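You operate a simulated robot arm through the tools that you are given. There is no shell and no other tool. Be economical: measure what you need, move in short steps, check, and stop when the job is done.

You run a simulated two-armed robot. Do the job below in one go: nothing can be reset, and whatever is moved stays where it is left.

## Task
Put the orange pad on the gold pulley. Close the middle trolley drawer. Open the bottom workbench drawer, fetch the red pulley and set it in the inside of the bottom workbench drawer and shut the drawer again. Take the lid off the green jar and lay it down on the top of the workbench. Take the red spark plug and leave it on top of the purple pad. Stack the 32 mm steel puck from the top of the workbench on top of the 28 mm steel puck. Open the yellow bin lid. Any order will do. Set down upright: orange pad.

Only the result counts: the job must be done as asked and must still hold three seconds after the hand-in. Knocking over, shifting, dropping, spilling or breaking anything else fails it. A push-on lid holds only when it is set on centred and level and pressed home; a screw cap is set on level and turned clockwise until tight.

## Robot
Two 7-joint arms with two-finger grippers on one trunk, on a base that drives. Base frame: it is fixed to the floor where the robot stands at the start and does not move with it; the origin is under the middle of the robot, x ahead of it, y to its left, z up; the surface under the hand at the start is at about z = 0.577. Readings come in m, rad, newtons and seconds.
The left shoulder is at the start at [0.07, 0.139, 1.314], the right one opposite. With the tool pointing down near the work surface each hand reaches from about 0.1 to 0.54 m from the robot's upright axis, wherever it stands, measured 20 degrees to its own side. Places, roughly: bottom workbench drawer [1.9, 2.4, 0.5]; gold pulley (6x6x3 cm) [-0.2, 2.5, 0.9]; green jar [0.75, 2.5, 0.75]; inside of the bottom workbench drawer [1.9, 2.5, 0.4]; middle trolley drawer [1.2, 0.2, 0.6]; orange pad (5x4x4 cm) [0.5, -0.1, 0.6]; purple pad (6x5x6 cm) [3.4, -0.5, 0.9]; red pulley (6x6x3 cm) [0.8, 2.4, 0.9]; red spark plug (3x3x9 cm) [2, 2.4, 0.9]; steel puck [2, 2.75, 0.75]; yellow bin lid [3.6, -3.1, 0.3]. Payload 3.43 kg a hand.
The tool frame of a hand sits at the grasp point between the pads (the TCP): z along the fingers, y along the line on which they close. The tips reach 0.03 m beyond it. Largest opening 0.104 m; the body of the gripper starts 0.057 m behind the TCP.
Orientation is that of the tool frame in the base frame, as a unit quaternion [x, y, z, w]. With the fingers straight down and closing along the base's y, the tool's x points along the base's -x, its y along +y and its z along -z.

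## Interface
- The arms move only by the tool move_arm. It takes "left_series", "right_series" or both (then of equal length, played together; a hand with none holds still); each is a list of rows, each a list of 7 numbers: the shift along the tool's x, y, z in m, then the turn, a rotation vector about the tool's x, y, z in rad, then the finger opening in m, from 0 to 0.104. In form: [[x, y, z, ax, ay, az, hand], ...]. A call has 1 to 8 rows; each row shifts and turns the commanded pose from where the row before left it, along the tool's axes as they then stand. Each row takes 0.2 s and may step no farther than 0.05 m and 0.15 rad from the row before; otherwise, or with a gripper value out of range, the whole call is refused. A pose out of reach is approached as far as the arm can. The call stops where the force on the tool passes 40 N (or 10 N more than at its start, if that is more) or the arm is blocked; 0.2 s more then pass. The fingers move at their own pace (about 0.045 m/s each) and stop on an object; they squeeze with about 28 N. The grip force told is the motor's: it shows also when the fingers shut on nothing. Time passes only in rows, and 0.2 s behind the last, so rows that do not move let the fingers close. It gives the time, the measured TCP pose, the force on the tool (base axes), the opening and the grip force at its end, in the units of the frame above (readings bear some noise), with the torque about the TCP (base axes, N m) and any sound that the robot's microphone picked up.
- Cameras (640 x 400 px; columns grow to the right, rows downward): "scene" is now at [0.0913, -0.0112, 1.508]; the picture's right is [-0.10, -1.00, 0.00], its down [-0.93, 0.09, -0.36] and it looks along [0.36, -0.03, -0.93] (base axes); focal length 273 px, centre (320, 200). "left" rides on the left gripper at [0.067, -0.018, -0.09] in its tool frame; the picture's right is [0.25, 0.97, 0.00], its down [-0.73, 0.19, -0.66] and it looks along [-0.64, 0.17, 0.75] (tool axes); focal length 218 px, centre (320, 200). "right" rides on the right gripper at [0.067, 0.018, -0.09] in its tool frame; the picture's right is [-0.25, 0.97, 0.00], its down [-0.73, -0.19, -0.66] and it looks along [-0.64, -0.17, 0.75] (tool axes); focal length 218 px, centre (320, 200). There is no depth. A picture from a camera that has moved, and an enlarged one, comes with that camera's place and axes in the base frame and with its lens. The place of the scene camera against the robot may be out by one fixed shift of up to 0.025 m in any direction.
- get_image(camera): a new picture of that camera. The clock stands still meanwhile.
- raise_lower(by): slides the trunk up (or, below 0, down) by that many m; the arms and the scene camera ride with it, the base frame stays. It gives what a move gives, with no picture.
- steer(legs): drives the robot by 1 to 6 legs, each [ahead, left, turn to the left] in m, m and rad, along the robot's own axes; the way and the turn of a leg run together, so that a leg with both is an arc; at most 1.5 m and 3.142 rad a leg. The arms and the cameras ride along, it lands a little off, and it stops where it bumps. It gives what a move gives.
- aim_head(pan, tilt): turns the head with the scene camera to pan (to the left, within 1.501 rad either way) and tilt (down, from -0.506 to 1.204), counted from straight ahead of the robot. It gives what a move gives.
- close_up(camera, box): a new picture of the part [left, top, right, bottom] of that camera's present view, enlarged. The clock stands still meanwhile.
- sign_off(): hands the job in; it is judged then, once.

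Go step by step. Nothing tells you exact positions but the pictures and the camera data: compare them with the known pose of the tool, close in by small moves and look again before you grip or let go. The budget is 196 turns and 172 pictures, counting those below and the enlarged ones. Unless the task says otherwise, let go and move clear before handing in.

The tools are called after "Call:" by a JSON object that holds its "name" and its "arguments". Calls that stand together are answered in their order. move_arm: Moves the arms, as the interface text tells. Its arguments: {"type":"object","properties":{"left_series":{"type":"array","items":{"type":"array","items":{"type":"number"}}},"right_series":{"type":"array","items":{"type":"array","items":{"type":"number"}}}},"required":[]} The other tools are called the same way: raise_lower (by) slides the trunk up or down; steer (legs) drives the base; aim_head (pan, tilt) turns the head that bears the scene camera; get_image (camera) takes a picture; close_up (camera, box) takes an enlarged picture of a part of a camera's view; sign_off () hands the job in.

At the start:

```text
t: 0.0
left_position: [0.3584, 0.1183, 0.8548]
left_ee_rot: [0.0, 1.0, 0.0, 0.001]
left_wrist_force: [0.1, 0.3, -0.1]
left_wrist_torque: [0.0, 0.0, 0.01]
left_finger_gap: 0.104
left_finger_force: 0.1
right_position: [0.371, -0.2947, 0.8453]
right_ee_rot: [0.0, 1.0, 0.0, 0.0]
right_wrist_force: [0.7, 0.4, -0.2]
right_wrist_torque: [0.02, -0.01, 0.04]
right_finger_gap: 0.1043
right_finger_force: 0.0
trunk travel left (down, up): [-0.809, 0.131]
robot x, y, heading: [-0.0029, -0.0002, 0.003]
head pan, tilt: [-0.096, 1.201]
```

scene: 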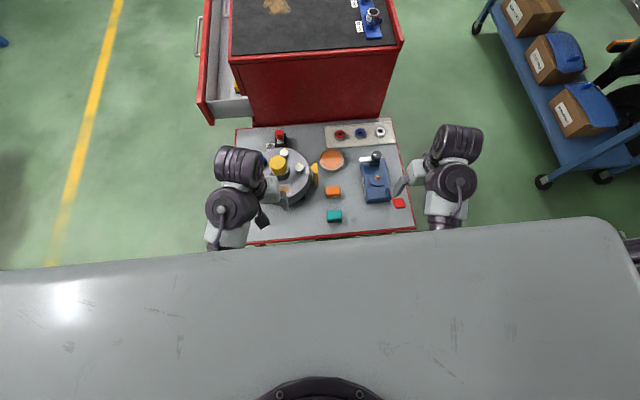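
right: 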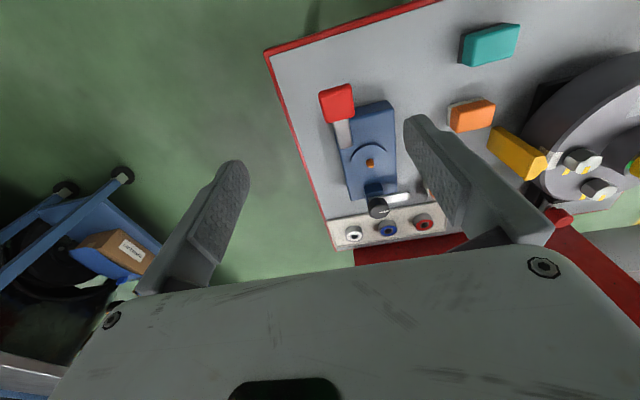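
left: 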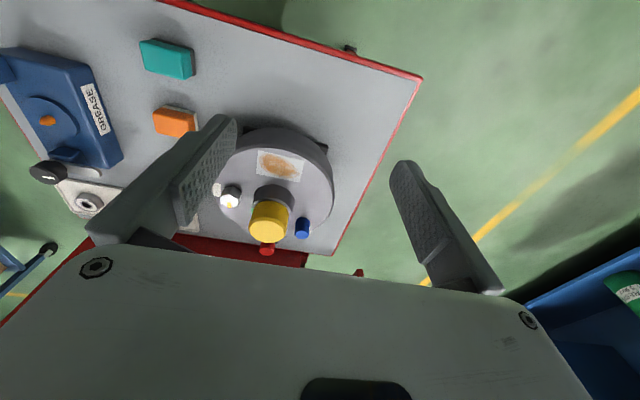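

The orange pad sits on the small tray in front of me, between the teal pad and the grease device. I'll survey the surroundings before moving.

Call:
{"name": "close_up", "arguments": {"camera": "scene", "box": [220, 100, 440, 240]}}

Call:
{"name": "aim_head", "arguments": {"pan": 0.0, "tilt": 0.45}}

```text
2.86 times, centred on (330, 170) of scene
camera zoom: at [0.0913, -0.0112, 1.508], right [-0.1, -1.0, 0.0], down [-0.93, 0.09, -0.36], along [0.36, -0.03, -0.93], focal length 781 px, centre (291, 286)
```

zoom: 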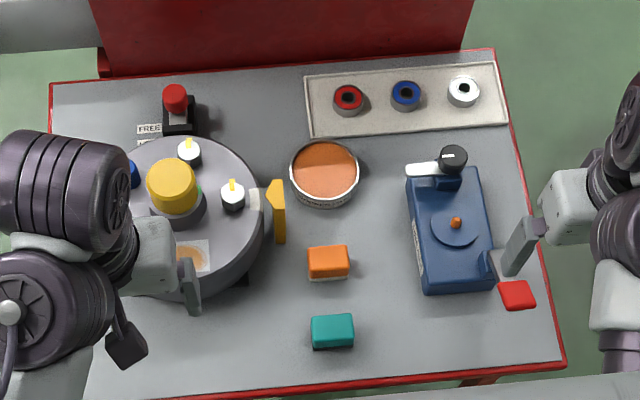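

```text
t: 1.1
left_position: [0.3562, 0.1192, 0.8533]
left_ee_rot: [0.0, 1.0, 0.0, 0.0]
left_wrist_force: [-0.3, -0.6, 0.2]
left_wrist_torque: [-0.04, -0.01, 0.04]
left_finger_gap: 0.1039
left_finger_force: 0.0
right_position: [0.3719, -0.2949, 0.8472]
right_ee_rot: [0.0, 1.0, 0.001, 0.0]
right_wrist_force: [0.4, -1.6, 0.1]
right_wrist_torque: [0.01, 0.01, 0.01]
right_finger_gap: 0.1039
right_finger_force: 0.0
trunk travel left (down, up): [-0.809, 0.131]
robot x, y, heading: [0.0031, -0.0011, 0.0]
head pan, tilt: [0.0, 0.45]
```

Call:
{"name": "get_image", "arguments": {"camera": "scene"}}

Call:
{"name": "aim_head", "arguments": {"pan": 1.2, "tilt": 0.45}}

Call:
{"name": "get_image", "arguments": {"camera": "scene"}}

Call:
{"name": "aim_head", "arguments": {"pan": -0.8, "tilt": 0.4}}

Call:
{"name": "get_image", "arguments": {"camera": "scene"}}

```text
167 pictures are left
camera scene: at [0.1276, -0.0059, 1.566], right [0.0, -1.0, 0.0], down [-0.44, 0.0, -0.9], along [0.9, 0.0, -0.44], focal length 273 px, centre (320, 200)
```

scene: 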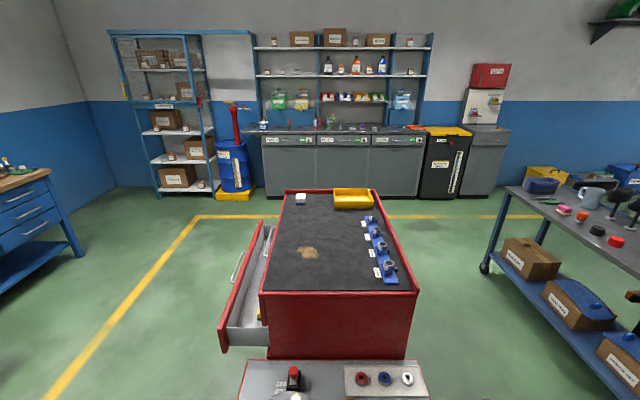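

```text
t: 2.5
left_position: [0.3569, 0.1187, 0.854]
left_ee_rot: [0.0, 1.0, 0.001, 0.0]
left_wrist_force: [-0.6, 0.1, 0.2]
left_wrist_torque: [-0.02, 0.01, -0.01]
left_finger_gap: 0.1039
left_finger_force: 0.1
right_position: [0.3706, -0.295, 0.8473]
right_ee_rot: [0.0, 1.0, 0.0, 0.0]
right_wrist_force: [-0.2, -0.8, -0.6]
right_wrist_torque: [0.06, 0.0, -0.03]
right_finger_gap: 0.1041
right_finger_force: 0.2
trunk travel left (down, up): [-0.809, 0.131]
robot x, y, heading: [-0.0018, -0.0009, 0.005]
head pan, tilt: [1.201, 0.45]
```

```text
166 pictures are left
camera scene: at [0.069, 0.0798, 1.5661], right [0.93, -0.36, 0.0], down [-0.16, -0.41, -0.9], along [0.33, 0.84, -0.44], focal length 273 px, centre (320, 200)
```

scene: 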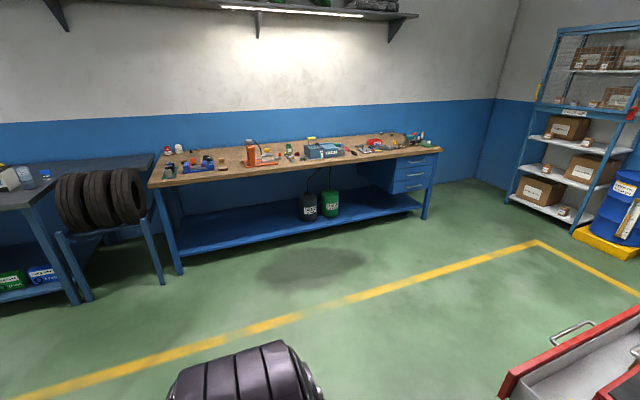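

```text
t: 4.4
left_position: [0.3574, 0.1185, 0.8548]
left_ee_rot: [0.0, 1.0, 0.001, 0.0]
left_wrist_force: [0.0, 0.2, 0.8]
left_wrist_torque: [0.01, -0.01, -0.02]
left_finger_gap: 0.104
left_finger_force: 0.0
right_position: [0.3713, -0.2967, 0.8466]
right_ee_rot: [0.0, 1.0, -0.001, 0.0]
right_wrist_force: [0.1, 0.5, -0.5]
right_wrist_torque: [0.02, -0.01, -0.02]
right_finger_gap: 0.104
right_finger_force: 0.1
trunk travel left (down, up): [-0.809, 0.131]
robot x, y, heading: [0.0025, 0.0017, 0.004]
head pan, tilt: [-0.799, 0.4]
```

```text
165 pictures are left
camera scene: at [0.1003, -0.0722, 1.5708], right [-0.72, -0.7, 0.0], down [-0.27, 0.28, -0.92], along [0.64, -0.66, -0.39], focal length 273 px, centre (320, 200)
```

scene: 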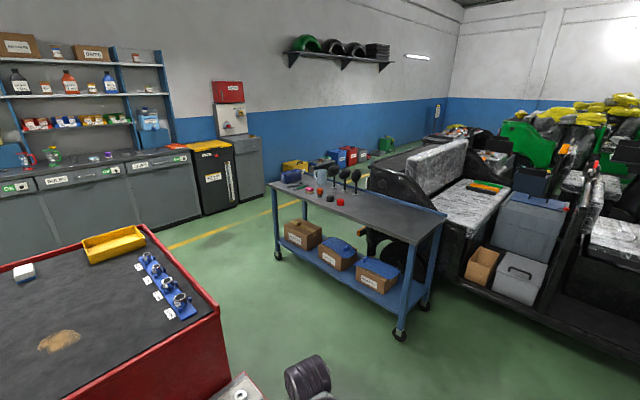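

Workbench is to the left, counters ahead, yellow bin beyond the blue cart. I take the orange pad first with the right hand, moving above it.

Call:
{"name": "move_arm", "arguments": {"right_series": [[-0.025, 0.042, 0, 0, 0, 0, 0.085], [-0.025, 0.042, 0, 0, 0, 0, 0.085], [-0.026, 0.042, 0, 0, 0, 0, 0.085], [-0.026, 0.042, 0, 0, 0, 0, 0.085], [0, 0.037, 0.02, 0, 0, 0, 0.085], [0, 0, 0.048, 0, 0, 0, 0.085]]}}

Call:
{"name": "get_image", "arguments": {"camera": "right"}}

```text
t: 5.8
left_position: [0.3587, 0.1181, 0.8535]
left_ee_rot: [-0.001, 1.0, 0.0, 0.0]
left_wrist_force: [0.3, -0.2, 0.7]
left_wrist_torque: [-0.01, 0.01, 0.01]
left_finger_gap: 0.1036
left_finger_force: 0.0
right_position: [0.4741, -0.0886, 0.7793]
right_ee_rot: [0.0, 1.0, -0.001, 0.0]
right_wrist_force: [-0.3, 0.3, -0.4]
right_wrist_torque: [-0.02, 0.01, -0.04]
right_finger_gap: 0.0851
right_finger_force: 0.1
trunk travel left (down, up): [-0.809, 0.131]
robot x, y, heading: [0.0007, 0.0014, 0.001]
head pan, tilt: [-0.799, 0.4]
```

```text
164 pictures are left
camera right: at [0.4066, -0.0709, 0.8699], right [0.25, 0.97, 0.0], down [0.73, -0.19, 0.66], along [0.64, -0.17, -0.75], focal length 218 px, centre (320, 200)
```

right: 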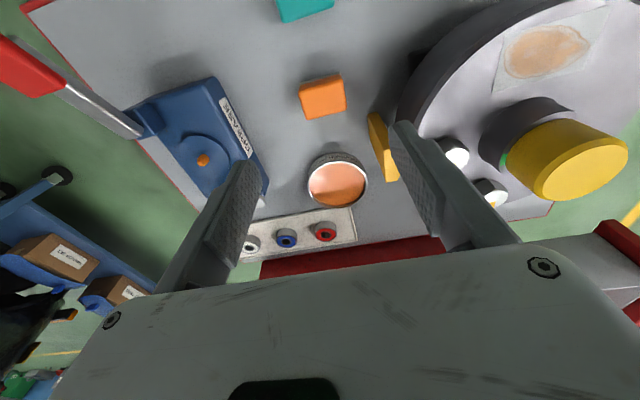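

Pad at about (0.477, -0.087). Lowering and gripping it.

Call:
{"name": "move_arm", "arguments": {"right_series": [[-0.003, 0.002, 0.045, 0, 0, 0, 0.07], [0, 0, 0.045, 0, 0, 0, 0.07], [0, 0, 0.045, 0, 0, 0, 0.07], [0, 0, 0.032, 0, 0, 0, 0.07], [0, 0, 0, 0, 0, 0, 0.03], [0, 0, 0, 0, 0, 0, 0.03], [0, 0, 0, 0, 0, 0, 0.03], [0, 0, 0, 0, 0, 0, 0.03]]}}

Call:
{"name": "get_image", "arguments": {"camera": "right"}}

```text
t: 7.6
left_position: [0.3562, 0.1175, 0.8545]
left_ee_rot: [0.0, 1.0, 0.001, 0.0]
left_wrist_force: [0.2, -0.4, -0.6]
left_wrist_torque: [0.01, -0.02, 0.02]
left_finger_gap: 0.104
left_finger_force: 0.0
right_position: [0.475, -0.0868, 0.6134]
right_ee_rot: [-0.001, 1.0, 0.0, 0.0]
right_wrist_force: [-0.4, -0.2, 0.2]
right_wrist_torque: [0.01, -0.02, 0.02]
right_finger_gap: 0.0494
right_finger_force: 27.9
trunk travel left (down, up): [-0.809, 0.131]
robot x, y, heading: [0.0014, 0.0022, 0.003]
head pan, tilt: [-0.799, 0.4]
```

```text
163 pictures are left
camera right: at [0.4076, -0.0689, 0.7032], right [0.25, 0.97, 0.0], down [0.73, -0.19, 0.66], along [0.64, -0.17, -0.75], focal length 218 px, centre (320, 200)
```

right: 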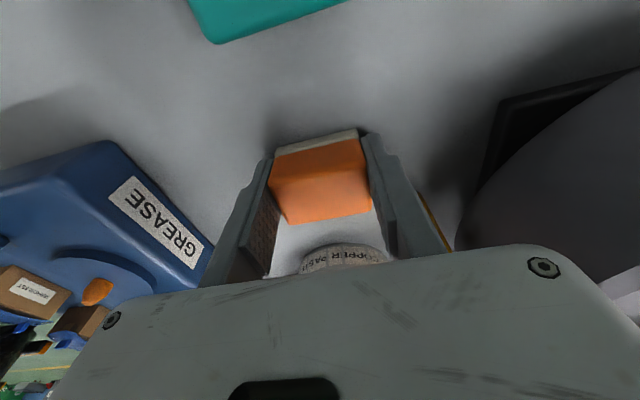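

The pad is held. I lift, raise the trunk, then back off and turn toward the workbench.

Call:
{"name": "move_arm", "arguments": {"right_series": [[0, 0, -0.04, 0, 0, 0, 0.03], [0, 0, -0.048, 0, 0, 0, 0.03], [0, 0, -0.048, 0, 0, 0, 0.03], [0, 0, -0.048, 0, 0, 0, 0.03], [0, 0, -0.048, 0, 0, 0, 0.03], [0.04, 0, 0, 0, 0, 0, 0.03], [0.04, -0.03, 0, 0, 0, 0, 0.03], [0.04, -0.03, 0, 0, 0, 0, 0.03]]}}

Call:
{"name": "raise_lower", "arguments": {"by": 0.125}}

Call:
{"name": "steer", "arguments": {"legs": [[-0.3, 0, 0], [0, 0, 1.571]]}}

Call:
{"name": "aim_head", "arguments": {"pan": 0, "tilt": 0.5}}

Call:
{"name": "get_image", "arguments": {"camera": "scene"}}

```text
t: 9.4
left_position: [0.3559, 0.1166, 0.8551]
left_ee_rot: [0.0, 1.0, 0.0, 0.001]
left_wrist_force: [0.7, -0.2, -0.1]
left_wrist_torque: [0.01, -0.01, 0.01]
left_finger_gap: 0.104
left_finger_force: 0.1
right_position: [0.3538, -0.1465, 0.8442]
right_ee_rot: [0.0, 1.0, 0.001, 0.001]
right_wrist_force: [-0.7, -0.7, 0.4]
right_wrist_torque: [0.01, -0.01, 0.0]
right_finger_gap: 0.0491
right_finger_force: 28.0
trunk travel left (down, up): [-0.809, 0.131]
robot x, y, heading: [0.0001, 0.0056, -0.001]
head pan, tilt: [-0.799, 0.4]
```

```text
t: 11.0
left_position: [0.3582, 0.1179, 0.9789]
left_ee_rot: [0.0, 1.0, 0.0, 0.0]
left_wrist_force: [-0.6, 0.1, 0.3]
left_wrist_torque: [-0.02, -0.04, -0.01]
left_finger_gap: 0.104
left_finger_force: 0.0
right_position: [0.3538, -0.1465, 0.9676]
right_ee_rot: [0.0, 1.0, 0.0, 0.0]
right_wrist_force: [0.4, 0.2, -0.7]
right_wrist_torque: [-0.03, 0.02, 0.01]
right_finger_gap: 0.0492
right_finger_force: 28.5
trunk travel left (down, up): [-0.934, 0.006]
robot x, y, heading: [-0.002, 0.0036, -0.003]
head pan, tilt: [-0.799, 0.4]
```

```text
t: 16.7
left_position: [-0.4012, 0.3595, 0.9791]
left_ee_rot: [-0.697, 0.717, 0.0, 0.0]
left_wrist_force: [0.0, -0.4, 0.3]
left_wrist_torque: [0.02, -0.03, 0.03]
left_finger_gap: 0.1039
left_finger_force: 0.0
right_position: [-0.1372, 0.3483, 0.9679]
right_ee_rot: [-0.697, 0.717, 0.0, 0.0]
right_wrist_force: [0.2, 0.4, -0.3]
right_wrist_torque: [-0.01, -0.01, 0.0]
right_finger_gap: 0.0494
right_finger_force: 28.2
trunk travel left (down, up): [-0.934, 0.006]
robot x, y, heading: [-0.2942, -0.0008, 1.539]
head pan, tilt: [-0.799, 0.4]
```

```text
t: 17.9
left_position: [-0.4034, 0.3601, 0.9794]
left_ee_rot: [-0.697, 0.717, 0.0, 0.0]
left_wrist_force: [0.7, 0.2, 0.4]
left_wrist_torque: [0.02, 0.01, 0.01]
left_finger_gap: 0.1038
left_finger_force: 0.0
right_position: [-0.1375, 0.3493, 0.9691]
right_ee_rot: [-0.697, 0.717, 0.0, 0.0]
right_wrist_force: [0.1, -0.2, -1.1]
right_wrist_torque: [0.03, -0.05, 0.0]
right_finger_gap: 0.0494
right_finger_force: 27.6
trunk travel left (down, up): [-0.934, 0.006]
robot x, y, heading: [-0.2961, -0.003, 1.536]
head pan, tilt: [0.0, 0.499]
```

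```text
162 pictures are left
camera scene: at [-0.3049, 0.1345, 1.6866], right [1.0, -0.03, 0.0], down [-0.01, -0.48, -0.88], along [0.03, 0.88, -0.48], focal length 273 px, centre (320, 200)
```

scene: 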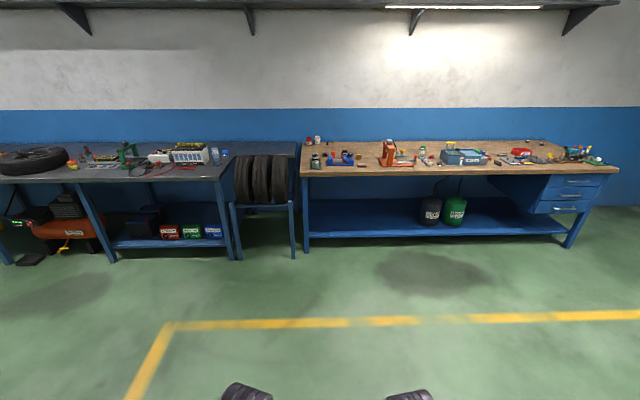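

Clear floor up to the bench. Driving closer, then looking down on the bench.

Call:
{"name": "steer", "arguments": {"legs": [[0, 0, 0.035], [1.45, -0.17, 0]]}}

Call:
{"name": "get_image", "arguments": {"camera": "scene"}}

```text
t: 25.3
left_position: [-0.2542, 1.7689, 0.9793]
left_ee_rot: [0.71, -0.704, 0.0, 0.0]
left_wrist_force: [0.9, 0.1, 0.1]
left_wrist_torque: [0.02, 0.03, -0.01]
left_finger_gap: 0.1042
left_finger_force: 0.1
right_position: [0.0108, 1.767, 0.9685]
right_ee_rot: [0.71, -0.705, -0.001, 0.0]
right_wrist_force: [0.3, 0.7, 0.6]
right_wrist_torque: [0.0, 0.02, 0.0]
right_finger_gap: 0.0494
right_finger_force: 27.7
trunk travel left (down, up): [-0.934, 0.006]
robot x, y, heading: [-0.1323, 1.4092, 1.577]
head pan, tilt: [0.0, 0.499]
```

```text
161 pictures are left
camera scene: at [-0.1487, 1.5467, 1.6867], right [1.0, 0.01, 0.0], down [0.0, -0.48, -0.88], along [-0.01, 0.88, -0.48], focal length 273 px, centre (320, 200)
```

scene: 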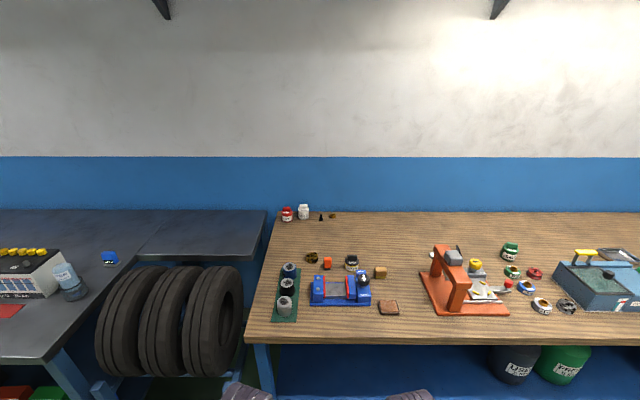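

Bench front is at about y=2.18. Zooming in to identify the gold pulley.

Call:
{"name": "close_up", "arguments": {"camera": "scene", "box": [260, 200, 420, 320]}}

Call:
{"name": "close_up", "arguments": {"camera": "scene", "box": [410, 220, 640, 340]}}

```text
3.33 times, centred on (340, 260) of scene
camera zoom: at [-0.1487, 1.5467, 1.6867], right [1.0, 0.01, 0.0], down [0.0, -0.48, -0.88], along [-0.01, 0.88, -0.48], focal length 911 px, centre (253, 0)
```

zoom: 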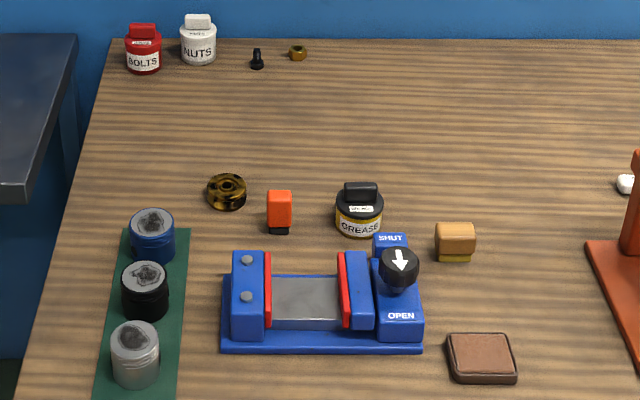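

```text
2.78 times, centred on (525, 280) of scene
camera zoom: at [-0.1487, 1.5467, 1.6867], right [1.0, 0.01, 0.0], down [0.0, -0.48, -0.88], along [-0.01, 0.88, -0.48], focal length 760 px, centre (-250, -23)
```

zoom: 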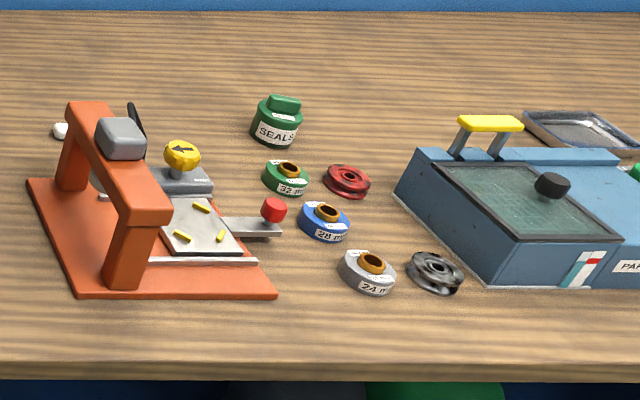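

By comparing the two views, the bench top is at about z=0.865, front y≈2.1; gold pulley ≈(-0.2, 2.49). I raise the right hand, retract the left, and drive in.

Call:
{"name": "move_arm", "arguments": {"right_series": [[0, 0, -0.045, 0, 0, 0, 0.03], [0, 0, -0.045, 0, 0, 0, 0.03], [0, 0, 0, 0, 0, 0, 0.03], [0, 0, 0, 0, 0, 0, 0.03]], "left_series": [[0.0, 0, -0.045, 0, 0, 0, 0.104], [0.0, 0, -0.045, 0, 0, 0, 0.104], [0.045, 0, 0, 0, 0, 0, 0.104], [0.045, 0, 0, 0, 0, 0, 0.104]]}}

Call:
{"name": "steer", "arguments": {"legs": [[0.5, 0.06, -0.006]]}}

Call:
{"name": "aim_head", "arguments": {"pan": 0, "tilt": 0.9}}

Call:
{"name": "get_image", "arguments": {"camera": "scene"}}

Call:
{"name": "get_image", "arguments": {"camera": "right"}}

```text
t: 26.3
left_position: [-0.256, 1.6756, 0.9798]
left_ee_rot: [0.71, -0.705, 0.0, 0.0]
left_wrist_force: [0.2, -0.3, -0.4]
left_wrist_torque: [0.03, 0.03, 0.02]
left_finger_gap: 0.104
left_finger_force: 0.1
left hand out of reach, approached as far as the arm can: row 1, 2
right_position: [0.0106, 1.766, 0.981]
right_ee_rot: [0.709, -0.705, -0.002, -0.001]
right_wrist_force: [0.8, -0.2, -0.6]
right_wrist_torque: [0.01, -0.01, 0.04]
right_finger_gap: 0.0495
right_finger_force: 28.7
right hand out of reach, approached as far as the arm can: row 1, 2
trunk travel left (down, up): [-0.934, 0.006]
robot x, y, heading: [-0.1343, 1.4079, 1.576]
head pan, tilt: [0.0, 0.499]
```

```text
t: 29.3
left_position: [-0.3127, 2.1893, 0.9787]
left_ee_rot: [-0.705, 0.709, 0.0, 0.0]
left_wrist_force: [0.1, 0.2, -0.1]
left_wrist_torque: [-0.02, -0.03, 0.0]
left_finger_gap: 0.1041
left_finger_force: 0.0
right_position: [-0.0456, 2.2737, 0.9802]
right_ee_rot: [-0.705, 0.71, 0.0, 0.0]
right_wrist_force: [0.4, -0.2, -0.6]
right_wrist_torque: [-0.03, 0.0, 0.03]
right_finger_gap: 0.0493
right_finger_force: 28.0
trunk travel left (down, up): [-0.934, 0.006]
robot x, y, heading: [-0.1924, 1.9173, 1.562]
head pan, tilt: [0.0, 0.499]
```

```text
t: 30.2
left_position: [-0.3123, 2.1897, 0.9795]
left_ee_rot: [-0.705, 0.709, 0.0, 0.0]
left_wrist_force: [-0.1, -0.2, 0.2]
left_wrist_torque: [0.0, 0.0, 0.03]
left_finger_gap: 0.1039
left_finger_force: 0.0
right_position: [-0.0455, 2.2745, 0.9792]
right_ee_rot: [-0.706, 0.709, 0.001, 0.0]
right_wrist_force: [-1.0, -0.6, -1.0]
right_wrist_torque: [-0.03, 0.01, 0.01]
right_finger_gap: 0.0494
right_finger_force: 28.0
trunk travel left (down, up): [-0.934, 0.006]
robot x, y, heading: [-0.1957, 1.9172, 1.562]
head pan, tilt: [0.0, 0.901]
```

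```text
158 pictures are left
camera scene: at [-0.2079, 2.0406, 1.6528], right [1.0, 0.0, 0.0], down [0.0, -0.78, -0.62], along [0.0, 0.62, -0.78], focal length 273 px, centre (320, 200)
```

scene: 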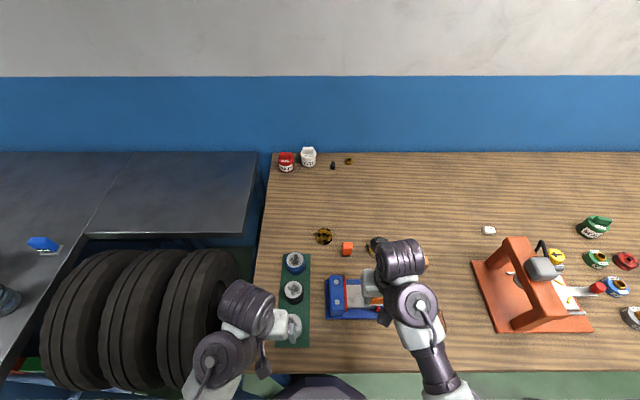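

```text
157 pictures are left
camera right: at [-0.0626, 2.2071, 1.0697], right [-0.97, 0.26, 0.0], down [0.19, 0.73, 0.66], along [0.17, 0.63, -0.75], focal length 218 px, centre (320, 200)
```

right: 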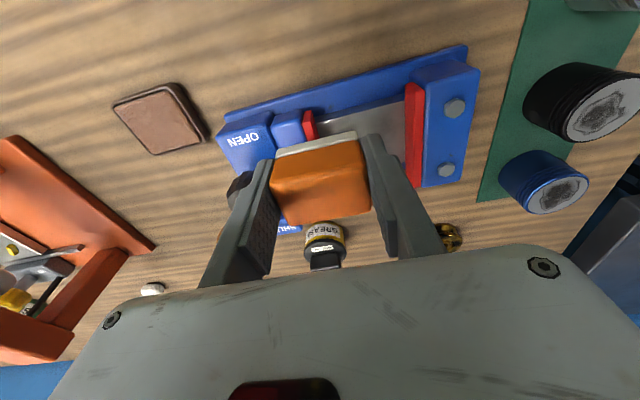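

Everything clears the hands at z≈0.95. Moving a bit nearer, then reaching over the pulley.

Call:
{"name": "steer", "arguments": {"legs": [[0.1, 0.0, 0.009]]}}

Call:
{"name": "move_arm", "arguments": {"right_series": [[-0.045, 0, 0, 0, 0, 0, 0.03], [-0.04, 0, 0, 0, 0, 0, 0.03], [0, -0.04, 0, 0, 0, 0, 0.03], [0, -0.035, 0, 0, 0, 0, 0.03]]}}

Call:
{"name": "get_image", "arguments": {"camera": "right"}}

Call:
{"name": "get_image", "arguments": {"camera": "scene"}}

```text
t: 31.0
left_position: [-0.3125, 2.1911, 0.9804]
left_ee_rot: [-0.707, 0.707, 0.0, -0.001]
left_wrist_force: [-0.4, -0.5, -0.3]
left_wrist_torque: [0.01, -0.05, -0.01]
left_finger_gap: 0.1038
left_finger_force: 0.0
right_position: [-0.0454, 2.2766, 0.9809]
right_ee_rot: [0.707, -0.707, -0.002, 0.0]
right_wrist_force: [-0.4, 0.0, -0.5]
right_wrist_torque: [0.06, 0.01, 0.01]
right_finger_gap: 0.049
right_finger_force: 27.9
trunk travel left (down, up): [-0.934, 0.006]
robot x, y, heading: [-0.1931, 1.926, 1.569]
head pan, tilt: [0.0, 0.901]
stopped in leg 1: the robot was blocked; the commanded pose is now the measured one
```

```text
t: 32.0
left_position: [-0.3101, 2.1919, 0.9807]
left_ee_rot: [-0.707, 0.707, 0.001, -0.001]
left_wrist_force: [0.0, -1.1, 1.0]
left_wrist_torque: [-0.01, 0.03, -0.02]
left_finger_gap: 0.1042
left_finger_force: 0.1
right_position: [0.0305, 2.363, 0.979]
right_ee_rot: [0.708, -0.707, 0.0, 0.001]
right_wrist_force: [-0.5, -0.3, -0.1]
right_wrist_torque: [-0.01, 0.0, 0.0]
right_finger_gap: 0.0492
right_finger_force: 28.1
trunk travel left (down, up): [-0.934, 0.006]
robot x, y, heading: [-0.1911, 1.9262, 1.571]
head pan, tilt: [0.0, 0.901]
```

```text
156 pictures are left
camera right: at [0.0139, 2.2962, 1.0689], right [-0.97, 0.25, 0.0], down [0.19, 0.73, 0.66], along [0.16, 0.64, -0.75], focal length 218 px, centre (320, 200)
```

right: 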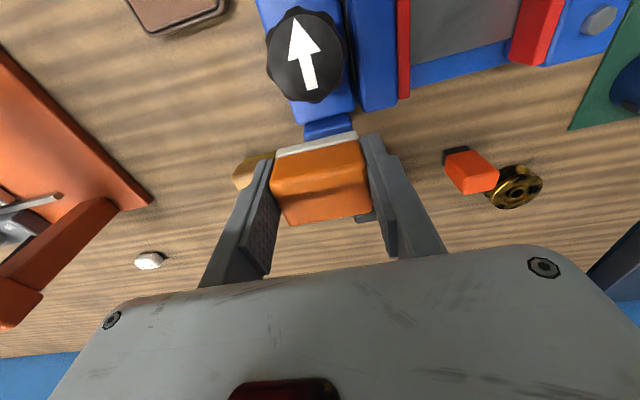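

```text
155 pictures are left
camera scene: at [-0.2041, 2.0436, 1.6528], right [1.0, 0.0, 0.0], down [0.0, -0.78, -0.62], along [0.0, 0.62, -0.78], focal length 273 px, centre (320, 200)
```

scene: 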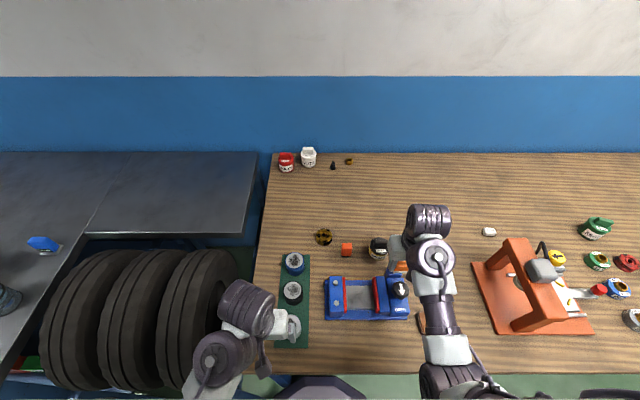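

I went the wrong way sideways (tool +y is now base -x). The base is blocked at y=1.93; moving the hand left, then forward to see how far it reaches.

Call:
{"name": "move_arm", "arguments": {"right_series": [[0, 0.05, 0, 0, 0, 0, 0.03], [0, 0.05, 0, 0, 0, 0, 0.03], [0, 0.05, 0, 0, 0, 0, 0.03], [0, 0.04, 0, 0, 0, 0, 0.03], [-0.04, 0.0, 0, 0, 0, 0, 0.03], [-0.03, 0.0, 0, 0, 0, 0, 0.03]]}}

Call:
{"name": "get_image", "arguments": {"camera": "right"}}

Call:
{"name": "get_image", "arguments": {"camera": "scene"}}

```text
t: 33.4
left_position: [-0.3128, 2.1933, 0.9792]
left_ee_rot: [-0.707, 0.707, -0.001, 0.0]
left_wrist_force: [0.5, 1.1, -0.2]
left_wrist_torque: [0.0, 0.0, 0.01]
left_finger_gap: 0.1041
left_finger_force: 0.1
right_position: [-0.1616, 2.4349, 0.9787]
right_ee_rot: [-0.707, 0.707, -0.001, 0.0]
right_wrist_force: [0.9, 0.5, -1.4]
right_wrist_torque: [-0.04, -0.01, 0.01]
right_finger_gap: 0.0494
right_finger_force: 28.3
trunk travel left (down, up): [-0.934, 0.006]
robot x, y, heading: [-0.1904, 1.9265, 1.572]
head pan, tilt: [0.0, 0.901]
```

```text
154 pictures are left
camera right: at [-0.1772, 2.3682, 1.0689], right [-0.97, 0.25, 0.0], down [0.19, 0.73, 0.66], along [0.17, 0.63, -0.76], focal length 218 px, centre (320, 200)
```

right: 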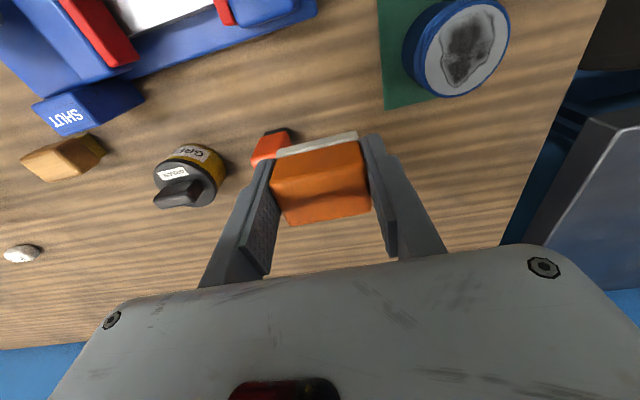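

```text
153 pictures are left
camera scene: at [-0.2059, 2.0455, 1.6526], right [1.0, 0.0, 0.0], down [0.0, -0.78, -0.62], along [0.0, 0.62, -0.78], focal length 273 px, centre (320, 200)
```

scene: 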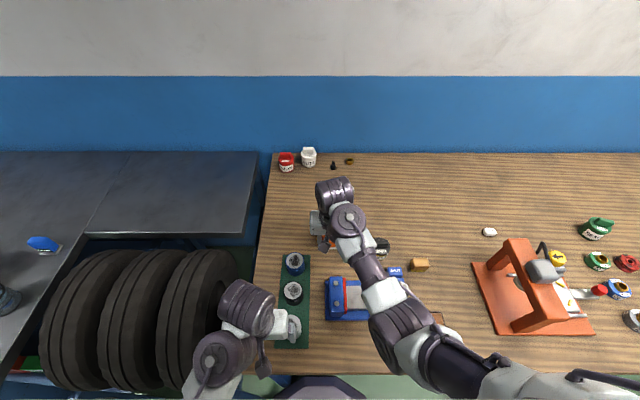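

Call:
{"name": "get_image", "arguments": {"camera": "left"}}

Call:
{"name": "close_up", "arguments": {"camera": "scene", "box": [270, 160, 430, 260]}}

```text
152 pictures are left
camera left: at [-0.2945, 2.1264, 1.0696], right [-0.97, -0.25, 0.0], down [-0.19, 0.73, 0.66], along [-0.17, 0.63, -0.75], focal length 218 px, centre (320, 200)
```

left: 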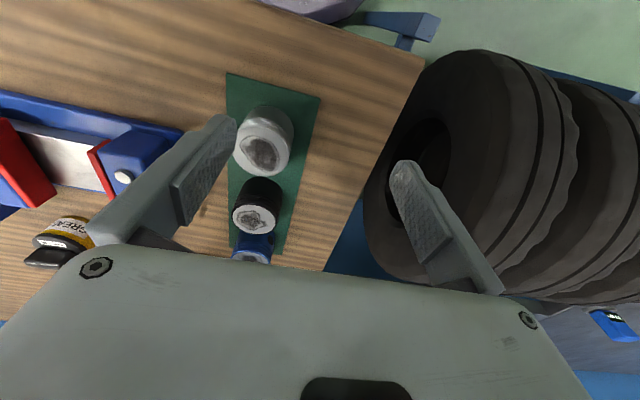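

```text
4.00 times, centred on (350, 210) of scene
camera zoom: at [-0.2059, 2.0455, 1.6526], right [1.0, 0.0, 0.0], down [0.0, -0.78, -0.62], along [0.0, 0.62, -0.78], focal length 1093 px, centre (200, 160)
```

zoom: 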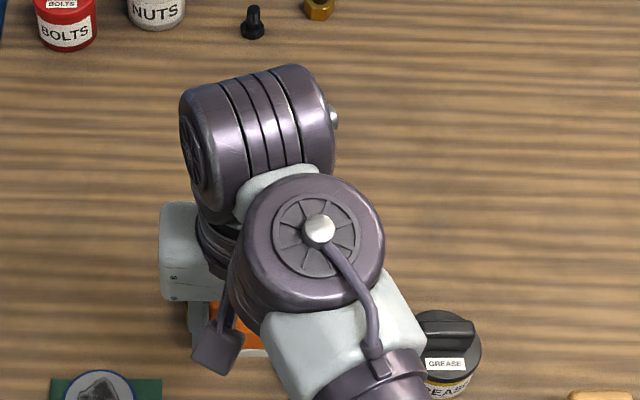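

Combining both cameras, the gold pulley is about (-0.19, 2.52), top near z≈0.85. Testing whether the arm reaches there.

Call:
{"name": "move_arm", "arguments": {"right_series": [[-0.04, 0.015, 0, 0, 0, 0, 0.03], [-0.045, 0.013, 0, 0, 0, 0, 0.03], [0, 0, 0, 0, 0, 0, 0.03]]}}

Call:
{"name": "get_image", "arguments": {"camera": "right"}}

```text
t: 34.2
left_position: [-0.3114, 2.1915, 0.9805]
left_ee_rot: [-0.707, 0.707, 0.001, 0.001]
left_wrist_force: [0.4, 0.1, 0.0]
left_wrist_torque: [0.0, -0.01, 0.02]
left_finger_gap: 0.104
left_finger_force: 0.1
right_position: [-0.1897, 2.5159, 0.9808]
right_ee_rot: [-0.707, 0.707, 0.002, 0.0]
right_wrist_force: [0.5, -0.4, 0.9]
right_wrist_torque: [-0.03, 0.04, -0.05]
right_finger_gap: 0.049
right_finger_force: 28.3
trunk travel left (down, up): [-0.934, 0.006]
robot x, y, heading: [-0.1916, 1.9243, 1.574]
head pan, tilt: [0.0, 0.901]
```

```text
150 pictures are left
camera right: at [-0.2057, 2.449, 1.0712], right [-0.97, 0.25, 0.0], down [0.19, 0.73, 0.66], along [0.16, 0.64, -0.75], focal length 218 px, centre (320, 200)
```

right: 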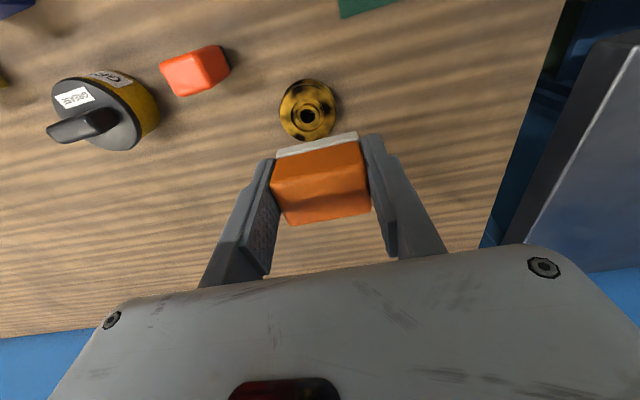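

It reaches. Pulley ≈(-0.176, 2.522), top ≈0.845. Aligning and descending partly.

Call:
{"name": "move_arm", "arguments": {"right_series": [[-0.006, -0.013, 0.03, 0, 0, 0, 0.03], [0, 0, 0.03, 0, 0, 0, 0.03], [0, 0, 0, 0, 0, 0, 0.03]]}}

Call:
{"name": "get_image", "arguments": {"camera": "right"}}

```text
t: 35.0
left_position: [-0.3111, 2.192, 0.9798]
left_ee_rot: [-0.707, 0.707, 0.001, 0.0]
left_wrist_force: [0.3, 0.6, 0.9]
left_wrist_torque: [-0.02, -0.01, 0.05]
left_finger_gap: 0.104
left_finger_force: 0.2
right_position: [-0.1765, 2.5234, 0.9211]
right_ee_rot: [0.708, -0.706, 0.0, 0.0]
right_wrist_force: [-0.1, -1.2, -0.5]
right_wrist_torque: [0.01, 0.0, -0.02]
right_finger_gap: 0.0492
right_finger_force: 27.6
trunk travel left (down, up): [-0.934, 0.006]
robot x, y, heading: [-0.1903, 1.9209, 1.568]
head pan, tilt: [0.0, 0.901]
```

```text
149 pictures are left
camera right: at [-0.1928, 2.4553, 1.0105], right [-0.97, 0.25, 0.0], down [0.19, 0.73, 0.66], along [0.17, 0.64, -0.75], focal length 218 px, centre (320, 200)
```

right: 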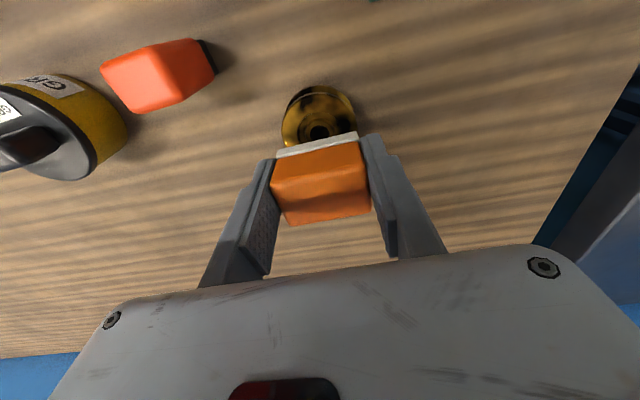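

Nearly aligned; descending slowly until contact.

Call:
{"name": "move_arm", "arguments": {"right_series": [[-0.004, -0.003, 0.015, 0, 0, 0, 0.03], [0, 0, 0.01, 0, 0, 0, 0.03], [0, 0, 0.004, 0, 0, 0, 0.03], [0, 0, 0, 0, 0, 0, 0.03]]}}

Call:
{"name": "get_image", "arguments": {"camera": "right"}}

```text
t: 36.0
left_position: [-0.3113, 2.1915, 0.98]
left_ee_rot: [-0.707, 0.707, 0.001, 0.001]
left_wrist_force: [0.4, -0.4, 0.4]
left_wrist_torque: [0.02, -0.01, -0.01]
left_finger_gap: 0.104
left_finger_force: 0.0
right_position: [-0.167, 2.5197, 0.8972]
right_ee_rot: [-0.707, 0.707, 0.0, 0.001]
right_wrist_force: [0.7, -0.6, 8.7]
right_wrist_torque: [0.04, 0.04, 0.0]
right_finger_gap: 0.0491
right_finger_force: 28.0
right hand out of reach, approached as far as the arm can: row 2
trunk travel left (down, up): [-0.934, 0.006]
robot x, y, heading: [-0.1914, 1.9226, 1.569]
head pan, tilt: [0.0, 0.901]
```

```text
148 pictures are left
camera right: at [-0.1845, 2.4521, 0.9874], right [-0.97, 0.25, 0.0], down [0.19, 0.73, 0.66], along [0.17, 0.64, -0.75], focal length 218 px, centre (320, 200)
```

right: 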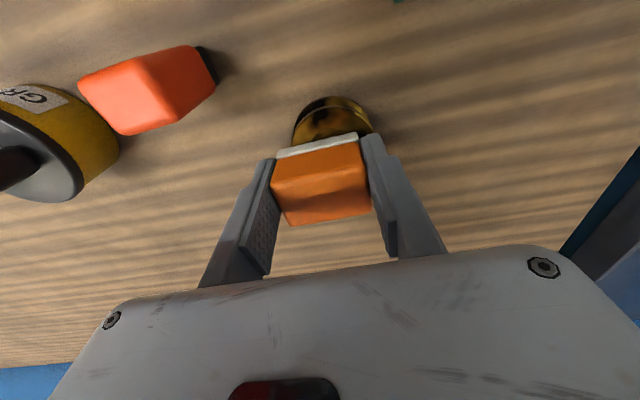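

Light contact (top ≈0.861), but it drifted a few mm. I lift slightly, recentre and lower again.

Call:
{"name": "move_arm", "arguments": {"right_series": [[0, 0, -0.012, 0, 0, 0, 0.03], [-0.004, 0.007, 0, 0, 0, 0, 0.03], [0, 0, 0.008, 0, 0, 0, 0.03], [0, 0, 0.004, 0, 0, 0, 0.03], [0, 0, 0, 0, 0, 0, 0.03]]}}

Call:
{"name": "get_image", "arguments": {"camera": "right"}}

```text
t: 37.2
left_position: [-0.3128, 2.1922, 0.9808]
left_ee_rot: [-0.707, 0.707, 0.0, 0.0]
left_wrist_force: [0.6, 0.0, 0.2]
left_wrist_torque: [-0.03, -0.01, -0.03]
left_finger_gap: 0.1041
left_finger_force: 0.1
right_position: [-0.1735, 2.5193, 0.8973]
right_ee_rot: [-0.707, 0.708, 0.0, 0.0]
right_wrist_force: [0.5, -0.3, -1.0]
right_wrist_torque: [0.01, -0.03, 0.02]
right_finger_gap: 0.0495
right_finger_force: 27.5
right hand out of reach, approached as far as the arm can: row 4
trunk travel left (down, up): [-0.934, 0.006]
robot x, y, heading: [-0.1924, 1.9245, 1.57]
head pan, tilt: [0.0, 0.901]
```

```text
147 pictures are left
camera right: at [-0.1911, 2.4522, 0.9877], right [-0.97, 0.25, 0.0], down [0.19, 0.73, 0.66], along [0.17, 0.64, -0.75], focal length 218 px, centre (320, 200)
```

right: 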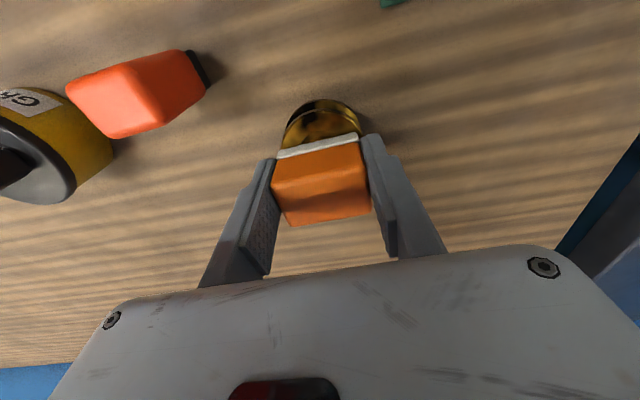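

Centred within a few mm, no contact now. The arm is at its limit, so I lower the trunk a little to make contact.

Call:
{"name": "raise_lower", "arguments": {"by": -0.006}}

```text
t: 37.7
left_position: [-0.3109, 2.1893, 0.9754]
left_ee_rot: [0.708, -0.707, -0.001, -0.002]
left_wrist_force: [0.7, 0.8, 0.8]
left_wrist_torque: [-0.03, -0.02, 0.03]
left_finger_gap: 0.1038
left_finger_force: 0.1
right_position: [-0.1755, 2.5191, 0.8955]
right_ee_rot: [-0.707, 0.708, 0.003, 0.002]
right_wrist_force: [2.6, -0.9, 25.0]
right_wrist_torque: [-0.02, -0.01, 0.03]
right_finger_gap: 0.0499
right_finger_force: 28.5
trunk travel left (down, up): [-0.928, 0.012]
robot x, y, heading: [-0.1934, 1.9213, 1.572]
head pan, tilt: [0.0, 0.901]
```

Solid contact. I relax slightly, then open.

Call:
{"name": "raise_lower", "arguments": {"by": 0.003}}

Call:
{"name": "move_arm", "arguments": {"right_series": [[0, 0, 0, 0, 0, 0, 0.06], [0, 0, 0, 0, 0, 0, 0.07], [0, 0, 0, 0, 0, 0, 0.08], [0, 0, 0, 0, 0, 0, 0.08]]}}

Call:
{"name": "get_image", "arguments": {"camera": "right"}}

```text
t: 38.2
left_position: [-0.312, 2.1908, 0.9781]
left_ee_rot: [0.707, -0.707, 0.0, -0.001]
left_wrist_force: [0.4, 0.0, -0.2]
left_wrist_torque: [-0.02, 0.0, 0.02]
left_finger_gap: 0.1041
left_finger_force: 0.0
right_position: [-0.1749, 2.5204, 0.8956]
right_ee_rot: [0.707, -0.707, -0.001, 0.0]
right_wrist_force: [0.5, 5.0, 12.9]
right_wrist_torque: [0.23, 0.02, 0.02]
right_finger_gap: 0.0493
right_finger_force: 28.0
trunk travel left (down, up): [-0.931, 0.009]
robot x, y, heading: [-0.1901, 1.9227, 1.569]
head pan, tilt: [0.0, 0.901]
```

```text
t: 39.2
left_position: [-0.3118, 2.1929, 0.9771]
left_ee_rot: [0.707, -0.707, -0.001, -0.001]
left_wrist_force: [-0.3, -0.5, -0.4]
left_wrist_torque: [-0.02, -0.02, 0.03]
left_finger_gap: 0.1037
left_finger_force: 0.1
right_position: [-0.1748, 2.5181, 0.8936]
right_ee_rot: [-0.707, 0.708, -0.001, -0.001]
right_wrist_force: [-0.2, 0.3, 1.1]
right_wrist_torque: [0.02, 0.0, -0.01]
right_finger_gap: 0.0802
right_finger_force: 0.0
trunk travel left (down, up): [-0.931, 0.009]
robot x, y, heading: [-0.1917, 1.9255, 1.567]
head pan, tilt: [0.0, 0.901]
```

```text
146 pictures are left
camera right: at [-0.1908, 2.4518, 0.9842], right [-0.97, 0.25, 0.0], down [0.19, 0.73, 0.66], along [0.17, 0.63, -0.75], focal length 218 px, centre (320, 200)
```

right: 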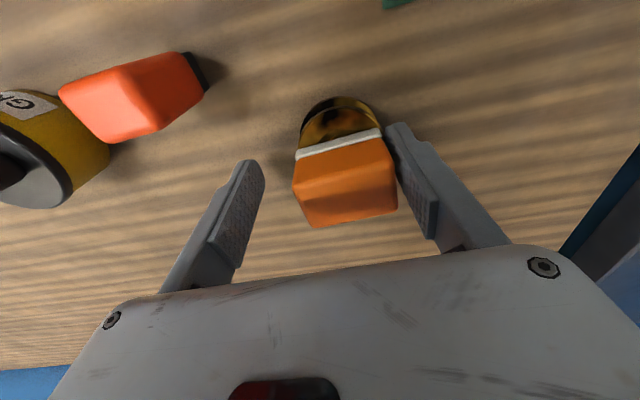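

The pad sits level and centred on the pulley. Giving the right finger clearance, then lifting off.

Call:
{"name": "move_arm", "arguments": {"right_series": [[0, 0.006, 0, 0, 0, 0, 0.095], [0, 0.004, 0, 0, 0, 0, 0.1], [0, 0, 0, 0, 0, 0, 0.104], [0, 0, -0.02, 0, 0, 0, 0.104], [0, 0, -0.04, 0, 0, 0, 0.104], [0.0, 0, -0.02, 0, 0, 0, 0.104]]}}

Call:
{"name": "get_image", "arguments": {"camera": "right"}}

```text
t: 40.6
left_position: [-0.3118, 2.1924, 0.9774]
left_ee_rot: [0.707, -0.707, 0.0, 0.0]
left_wrist_force: [0.6, -0.5, -0.1]
left_wrist_torque: [0.0, 0.0, -0.01]
left_finger_gap: 0.1043
left_finger_force: 0.1
right_position: [-0.1808, 2.5198, 0.9751]
right_ee_rot: [0.707, -0.707, 0.001, 0.001]
right_wrist_force: [-0.7, 0.3, -0.3]
right_wrist_torque: [0.0, -0.01, 0.0]
right_finger_gap: 0.104
right_finger_force: 0.0
right hand out of reach, approached as far as the arm can: row 2
trunk travel left (down, up): [-0.931, 0.009]
robot x, y, heading: [-0.1893, 1.9225, 1.571]
head pan, tilt: [0.0, 0.901]
```

```text
145 pictures are left
camera right: at [-0.197, 2.4522, 1.0653], right [-0.97, 0.25, 0.0], down [0.19, 0.73, 0.66], along [0.17, 0.63, -0.76], focal length 218 px, centre (320, 200)
```

right: 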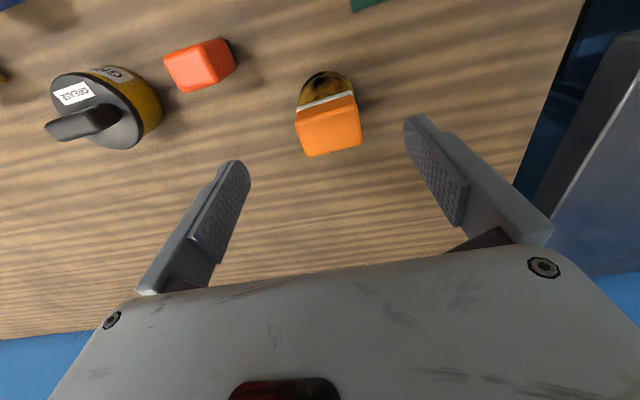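

Orange pad is on the gold pulley. Retracting and driving right to the green jar and red pulley.

Call:
{"name": "move_arm", "arguments": {"right_series": [[0.01, -0.03, 0, 0, 0, 0, 0.104], [0.045, -0.015, 0, 0, 0, 0, 0.104], [0.045, 0, 0, 0, 0, 0, 0.104], [0.045, 0, 0, 0, 0, 0, 0.104], [0.045, -0.02, 0, 0, 0, 0, 0.104], [0.04, -0.02, 0, 0, 0, 0, 0.104]]}}

Call:
{"name": "steer", "arguments": {"legs": [[-0.25, 0, 0], [0, -0.9, 0]]}}

Call:
{"name": "aim_head", "arguments": {"pan": 0, "tilt": 0.75}}

Call:
{"name": "get_image", "arguments": {"camera": "scene"}}

```text
t: 42.0
left_position: [-0.3106, 2.1913, 0.9773]
left_ee_rot: [-0.707, 0.707, 0.001, 0.001]
left_wrist_force: [0.1, -0.5, -0.7]
left_wrist_torque: [0.03, 0.01, 0.01]
left_finger_gap: 0.1042
left_finger_force: 0.1
right_position: [-0.095, 2.2866, 0.9762]
right_ee_rot: [-0.707, 0.707, 0.001, 0.0]
right_wrist_force: [-0.4, 0.1, 0.2]
right_wrist_torque: [-0.01, -0.01, 0.0]
right_finger_gap: 0.104
right_finger_force: 0.0
trunk travel left (down, up): [-0.931, 0.009]
robot x, y, heading: [-0.1902, 1.9217, 1.571]
head pan, tilt: [0.0, 0.901]
```

```text
t: 48.2
left_position: [0.5801, 1.9423, 0.9765]
left_ee_rot: [-0.706, 0.708, 0.0, 0.0]
left_wrist_force: [-0.3, -0.2, -0.6]
left_wrist_torque: [0.02, -0.01, 0.07]
left_finger_gap: 0.1041
left_finger_force: 0.0
right_position: [0.7955, 2.0384, 0.9746]
right_ee_rot: [-0.707, 0.707, 0.0, 0.0]
right_wrist_force: [-0.7, -0.5, 0.2]
right_wrist_torque: [0.0, 0.0, 0.04]
right_finger_gap: 0.1043
right_finger_force: 0.1
trunk travel left (down, up): [-0.931, 0.009]
robot x, y, heading: [0.7033, 1.6785, 1.567]
head pan, tilt: [0.0, 0.901]
```

```text
t: 48.9
left_position: [0.5802, 1.9429, 0.9778]
left_ee_rot: [-0.706, 0.708, 0.0, 0.0]
left_wrist_force: [-0.5, -0.2, 0.2]
left_wrist_torque: [0.03, 0.01, 0.03]
left_finger_gap: 0.104
left_finger_force: 0.1
right_position: [0.7981, 2.0399, 0.9744]
right_ee_rot: [-0.706, 0.708, 0.001, -0.001]
right_wrist_force: [-0.6, 0.3, 0.0]
right_wrist_torque: [-0.01, 0.01, 0.02]
right_finger_gap: 0.1039
right_finger_force: 0.1
trunk travel left (down, up): [-0.931, 0.009]
robot x, y, heading: [0.6988, 1.6746, 1.563]
head pan, tilt: [0.0, 0.75]
```

```text
144 pictures are left
camera scene: at [0.6861, 1.8012, 1.6616], right [1.0, 0.0, 0.0], down [0.0, -0.68, -0.73], along [0.0, 0.73, -0.68], focal length 273 px, centre (320, 200)
```

scene: 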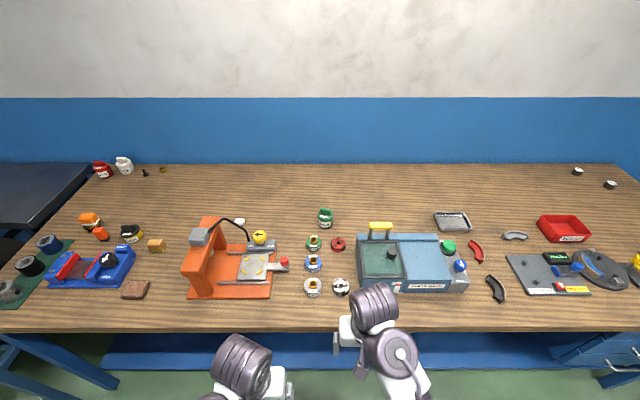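

Call:
{"name": "close_up", "arguments": {"camera": "scene", "box": [210, 190, 410, 310]}}

Call:
{"name": "close_up", "arguments": {"camera": "scene", "box": [430, 150, 640, 300]}}

```text
3.20 times, centred on (310, 250) of scene
camera zoom: at [0.6861, 1.8012, 1.6616], right [1.0, 0.0, 0.0], down [0.0, -0.68, -0.73], along [0.0, 0.73, -0.68], focal length 874 px, centre (352, 40)
```

zoom: 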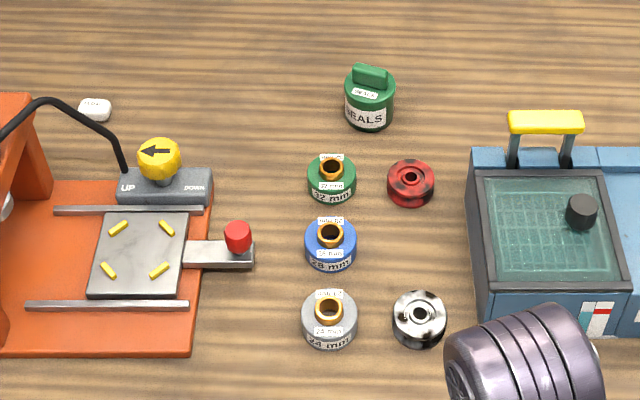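

```text
2.67 times, centred on (535, 225) of scene
camera zoom: at [0.6861, 1.8012, 1.6616], right [1.0, 0.0, 0.0], down [0.0, -0.68, -0.73], along [0.0, 0.73, -0.68], focal length 728 px, centre (-253, 133)
```

zoom: 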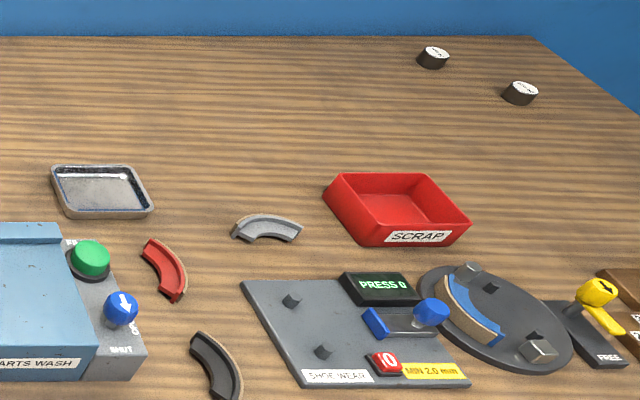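

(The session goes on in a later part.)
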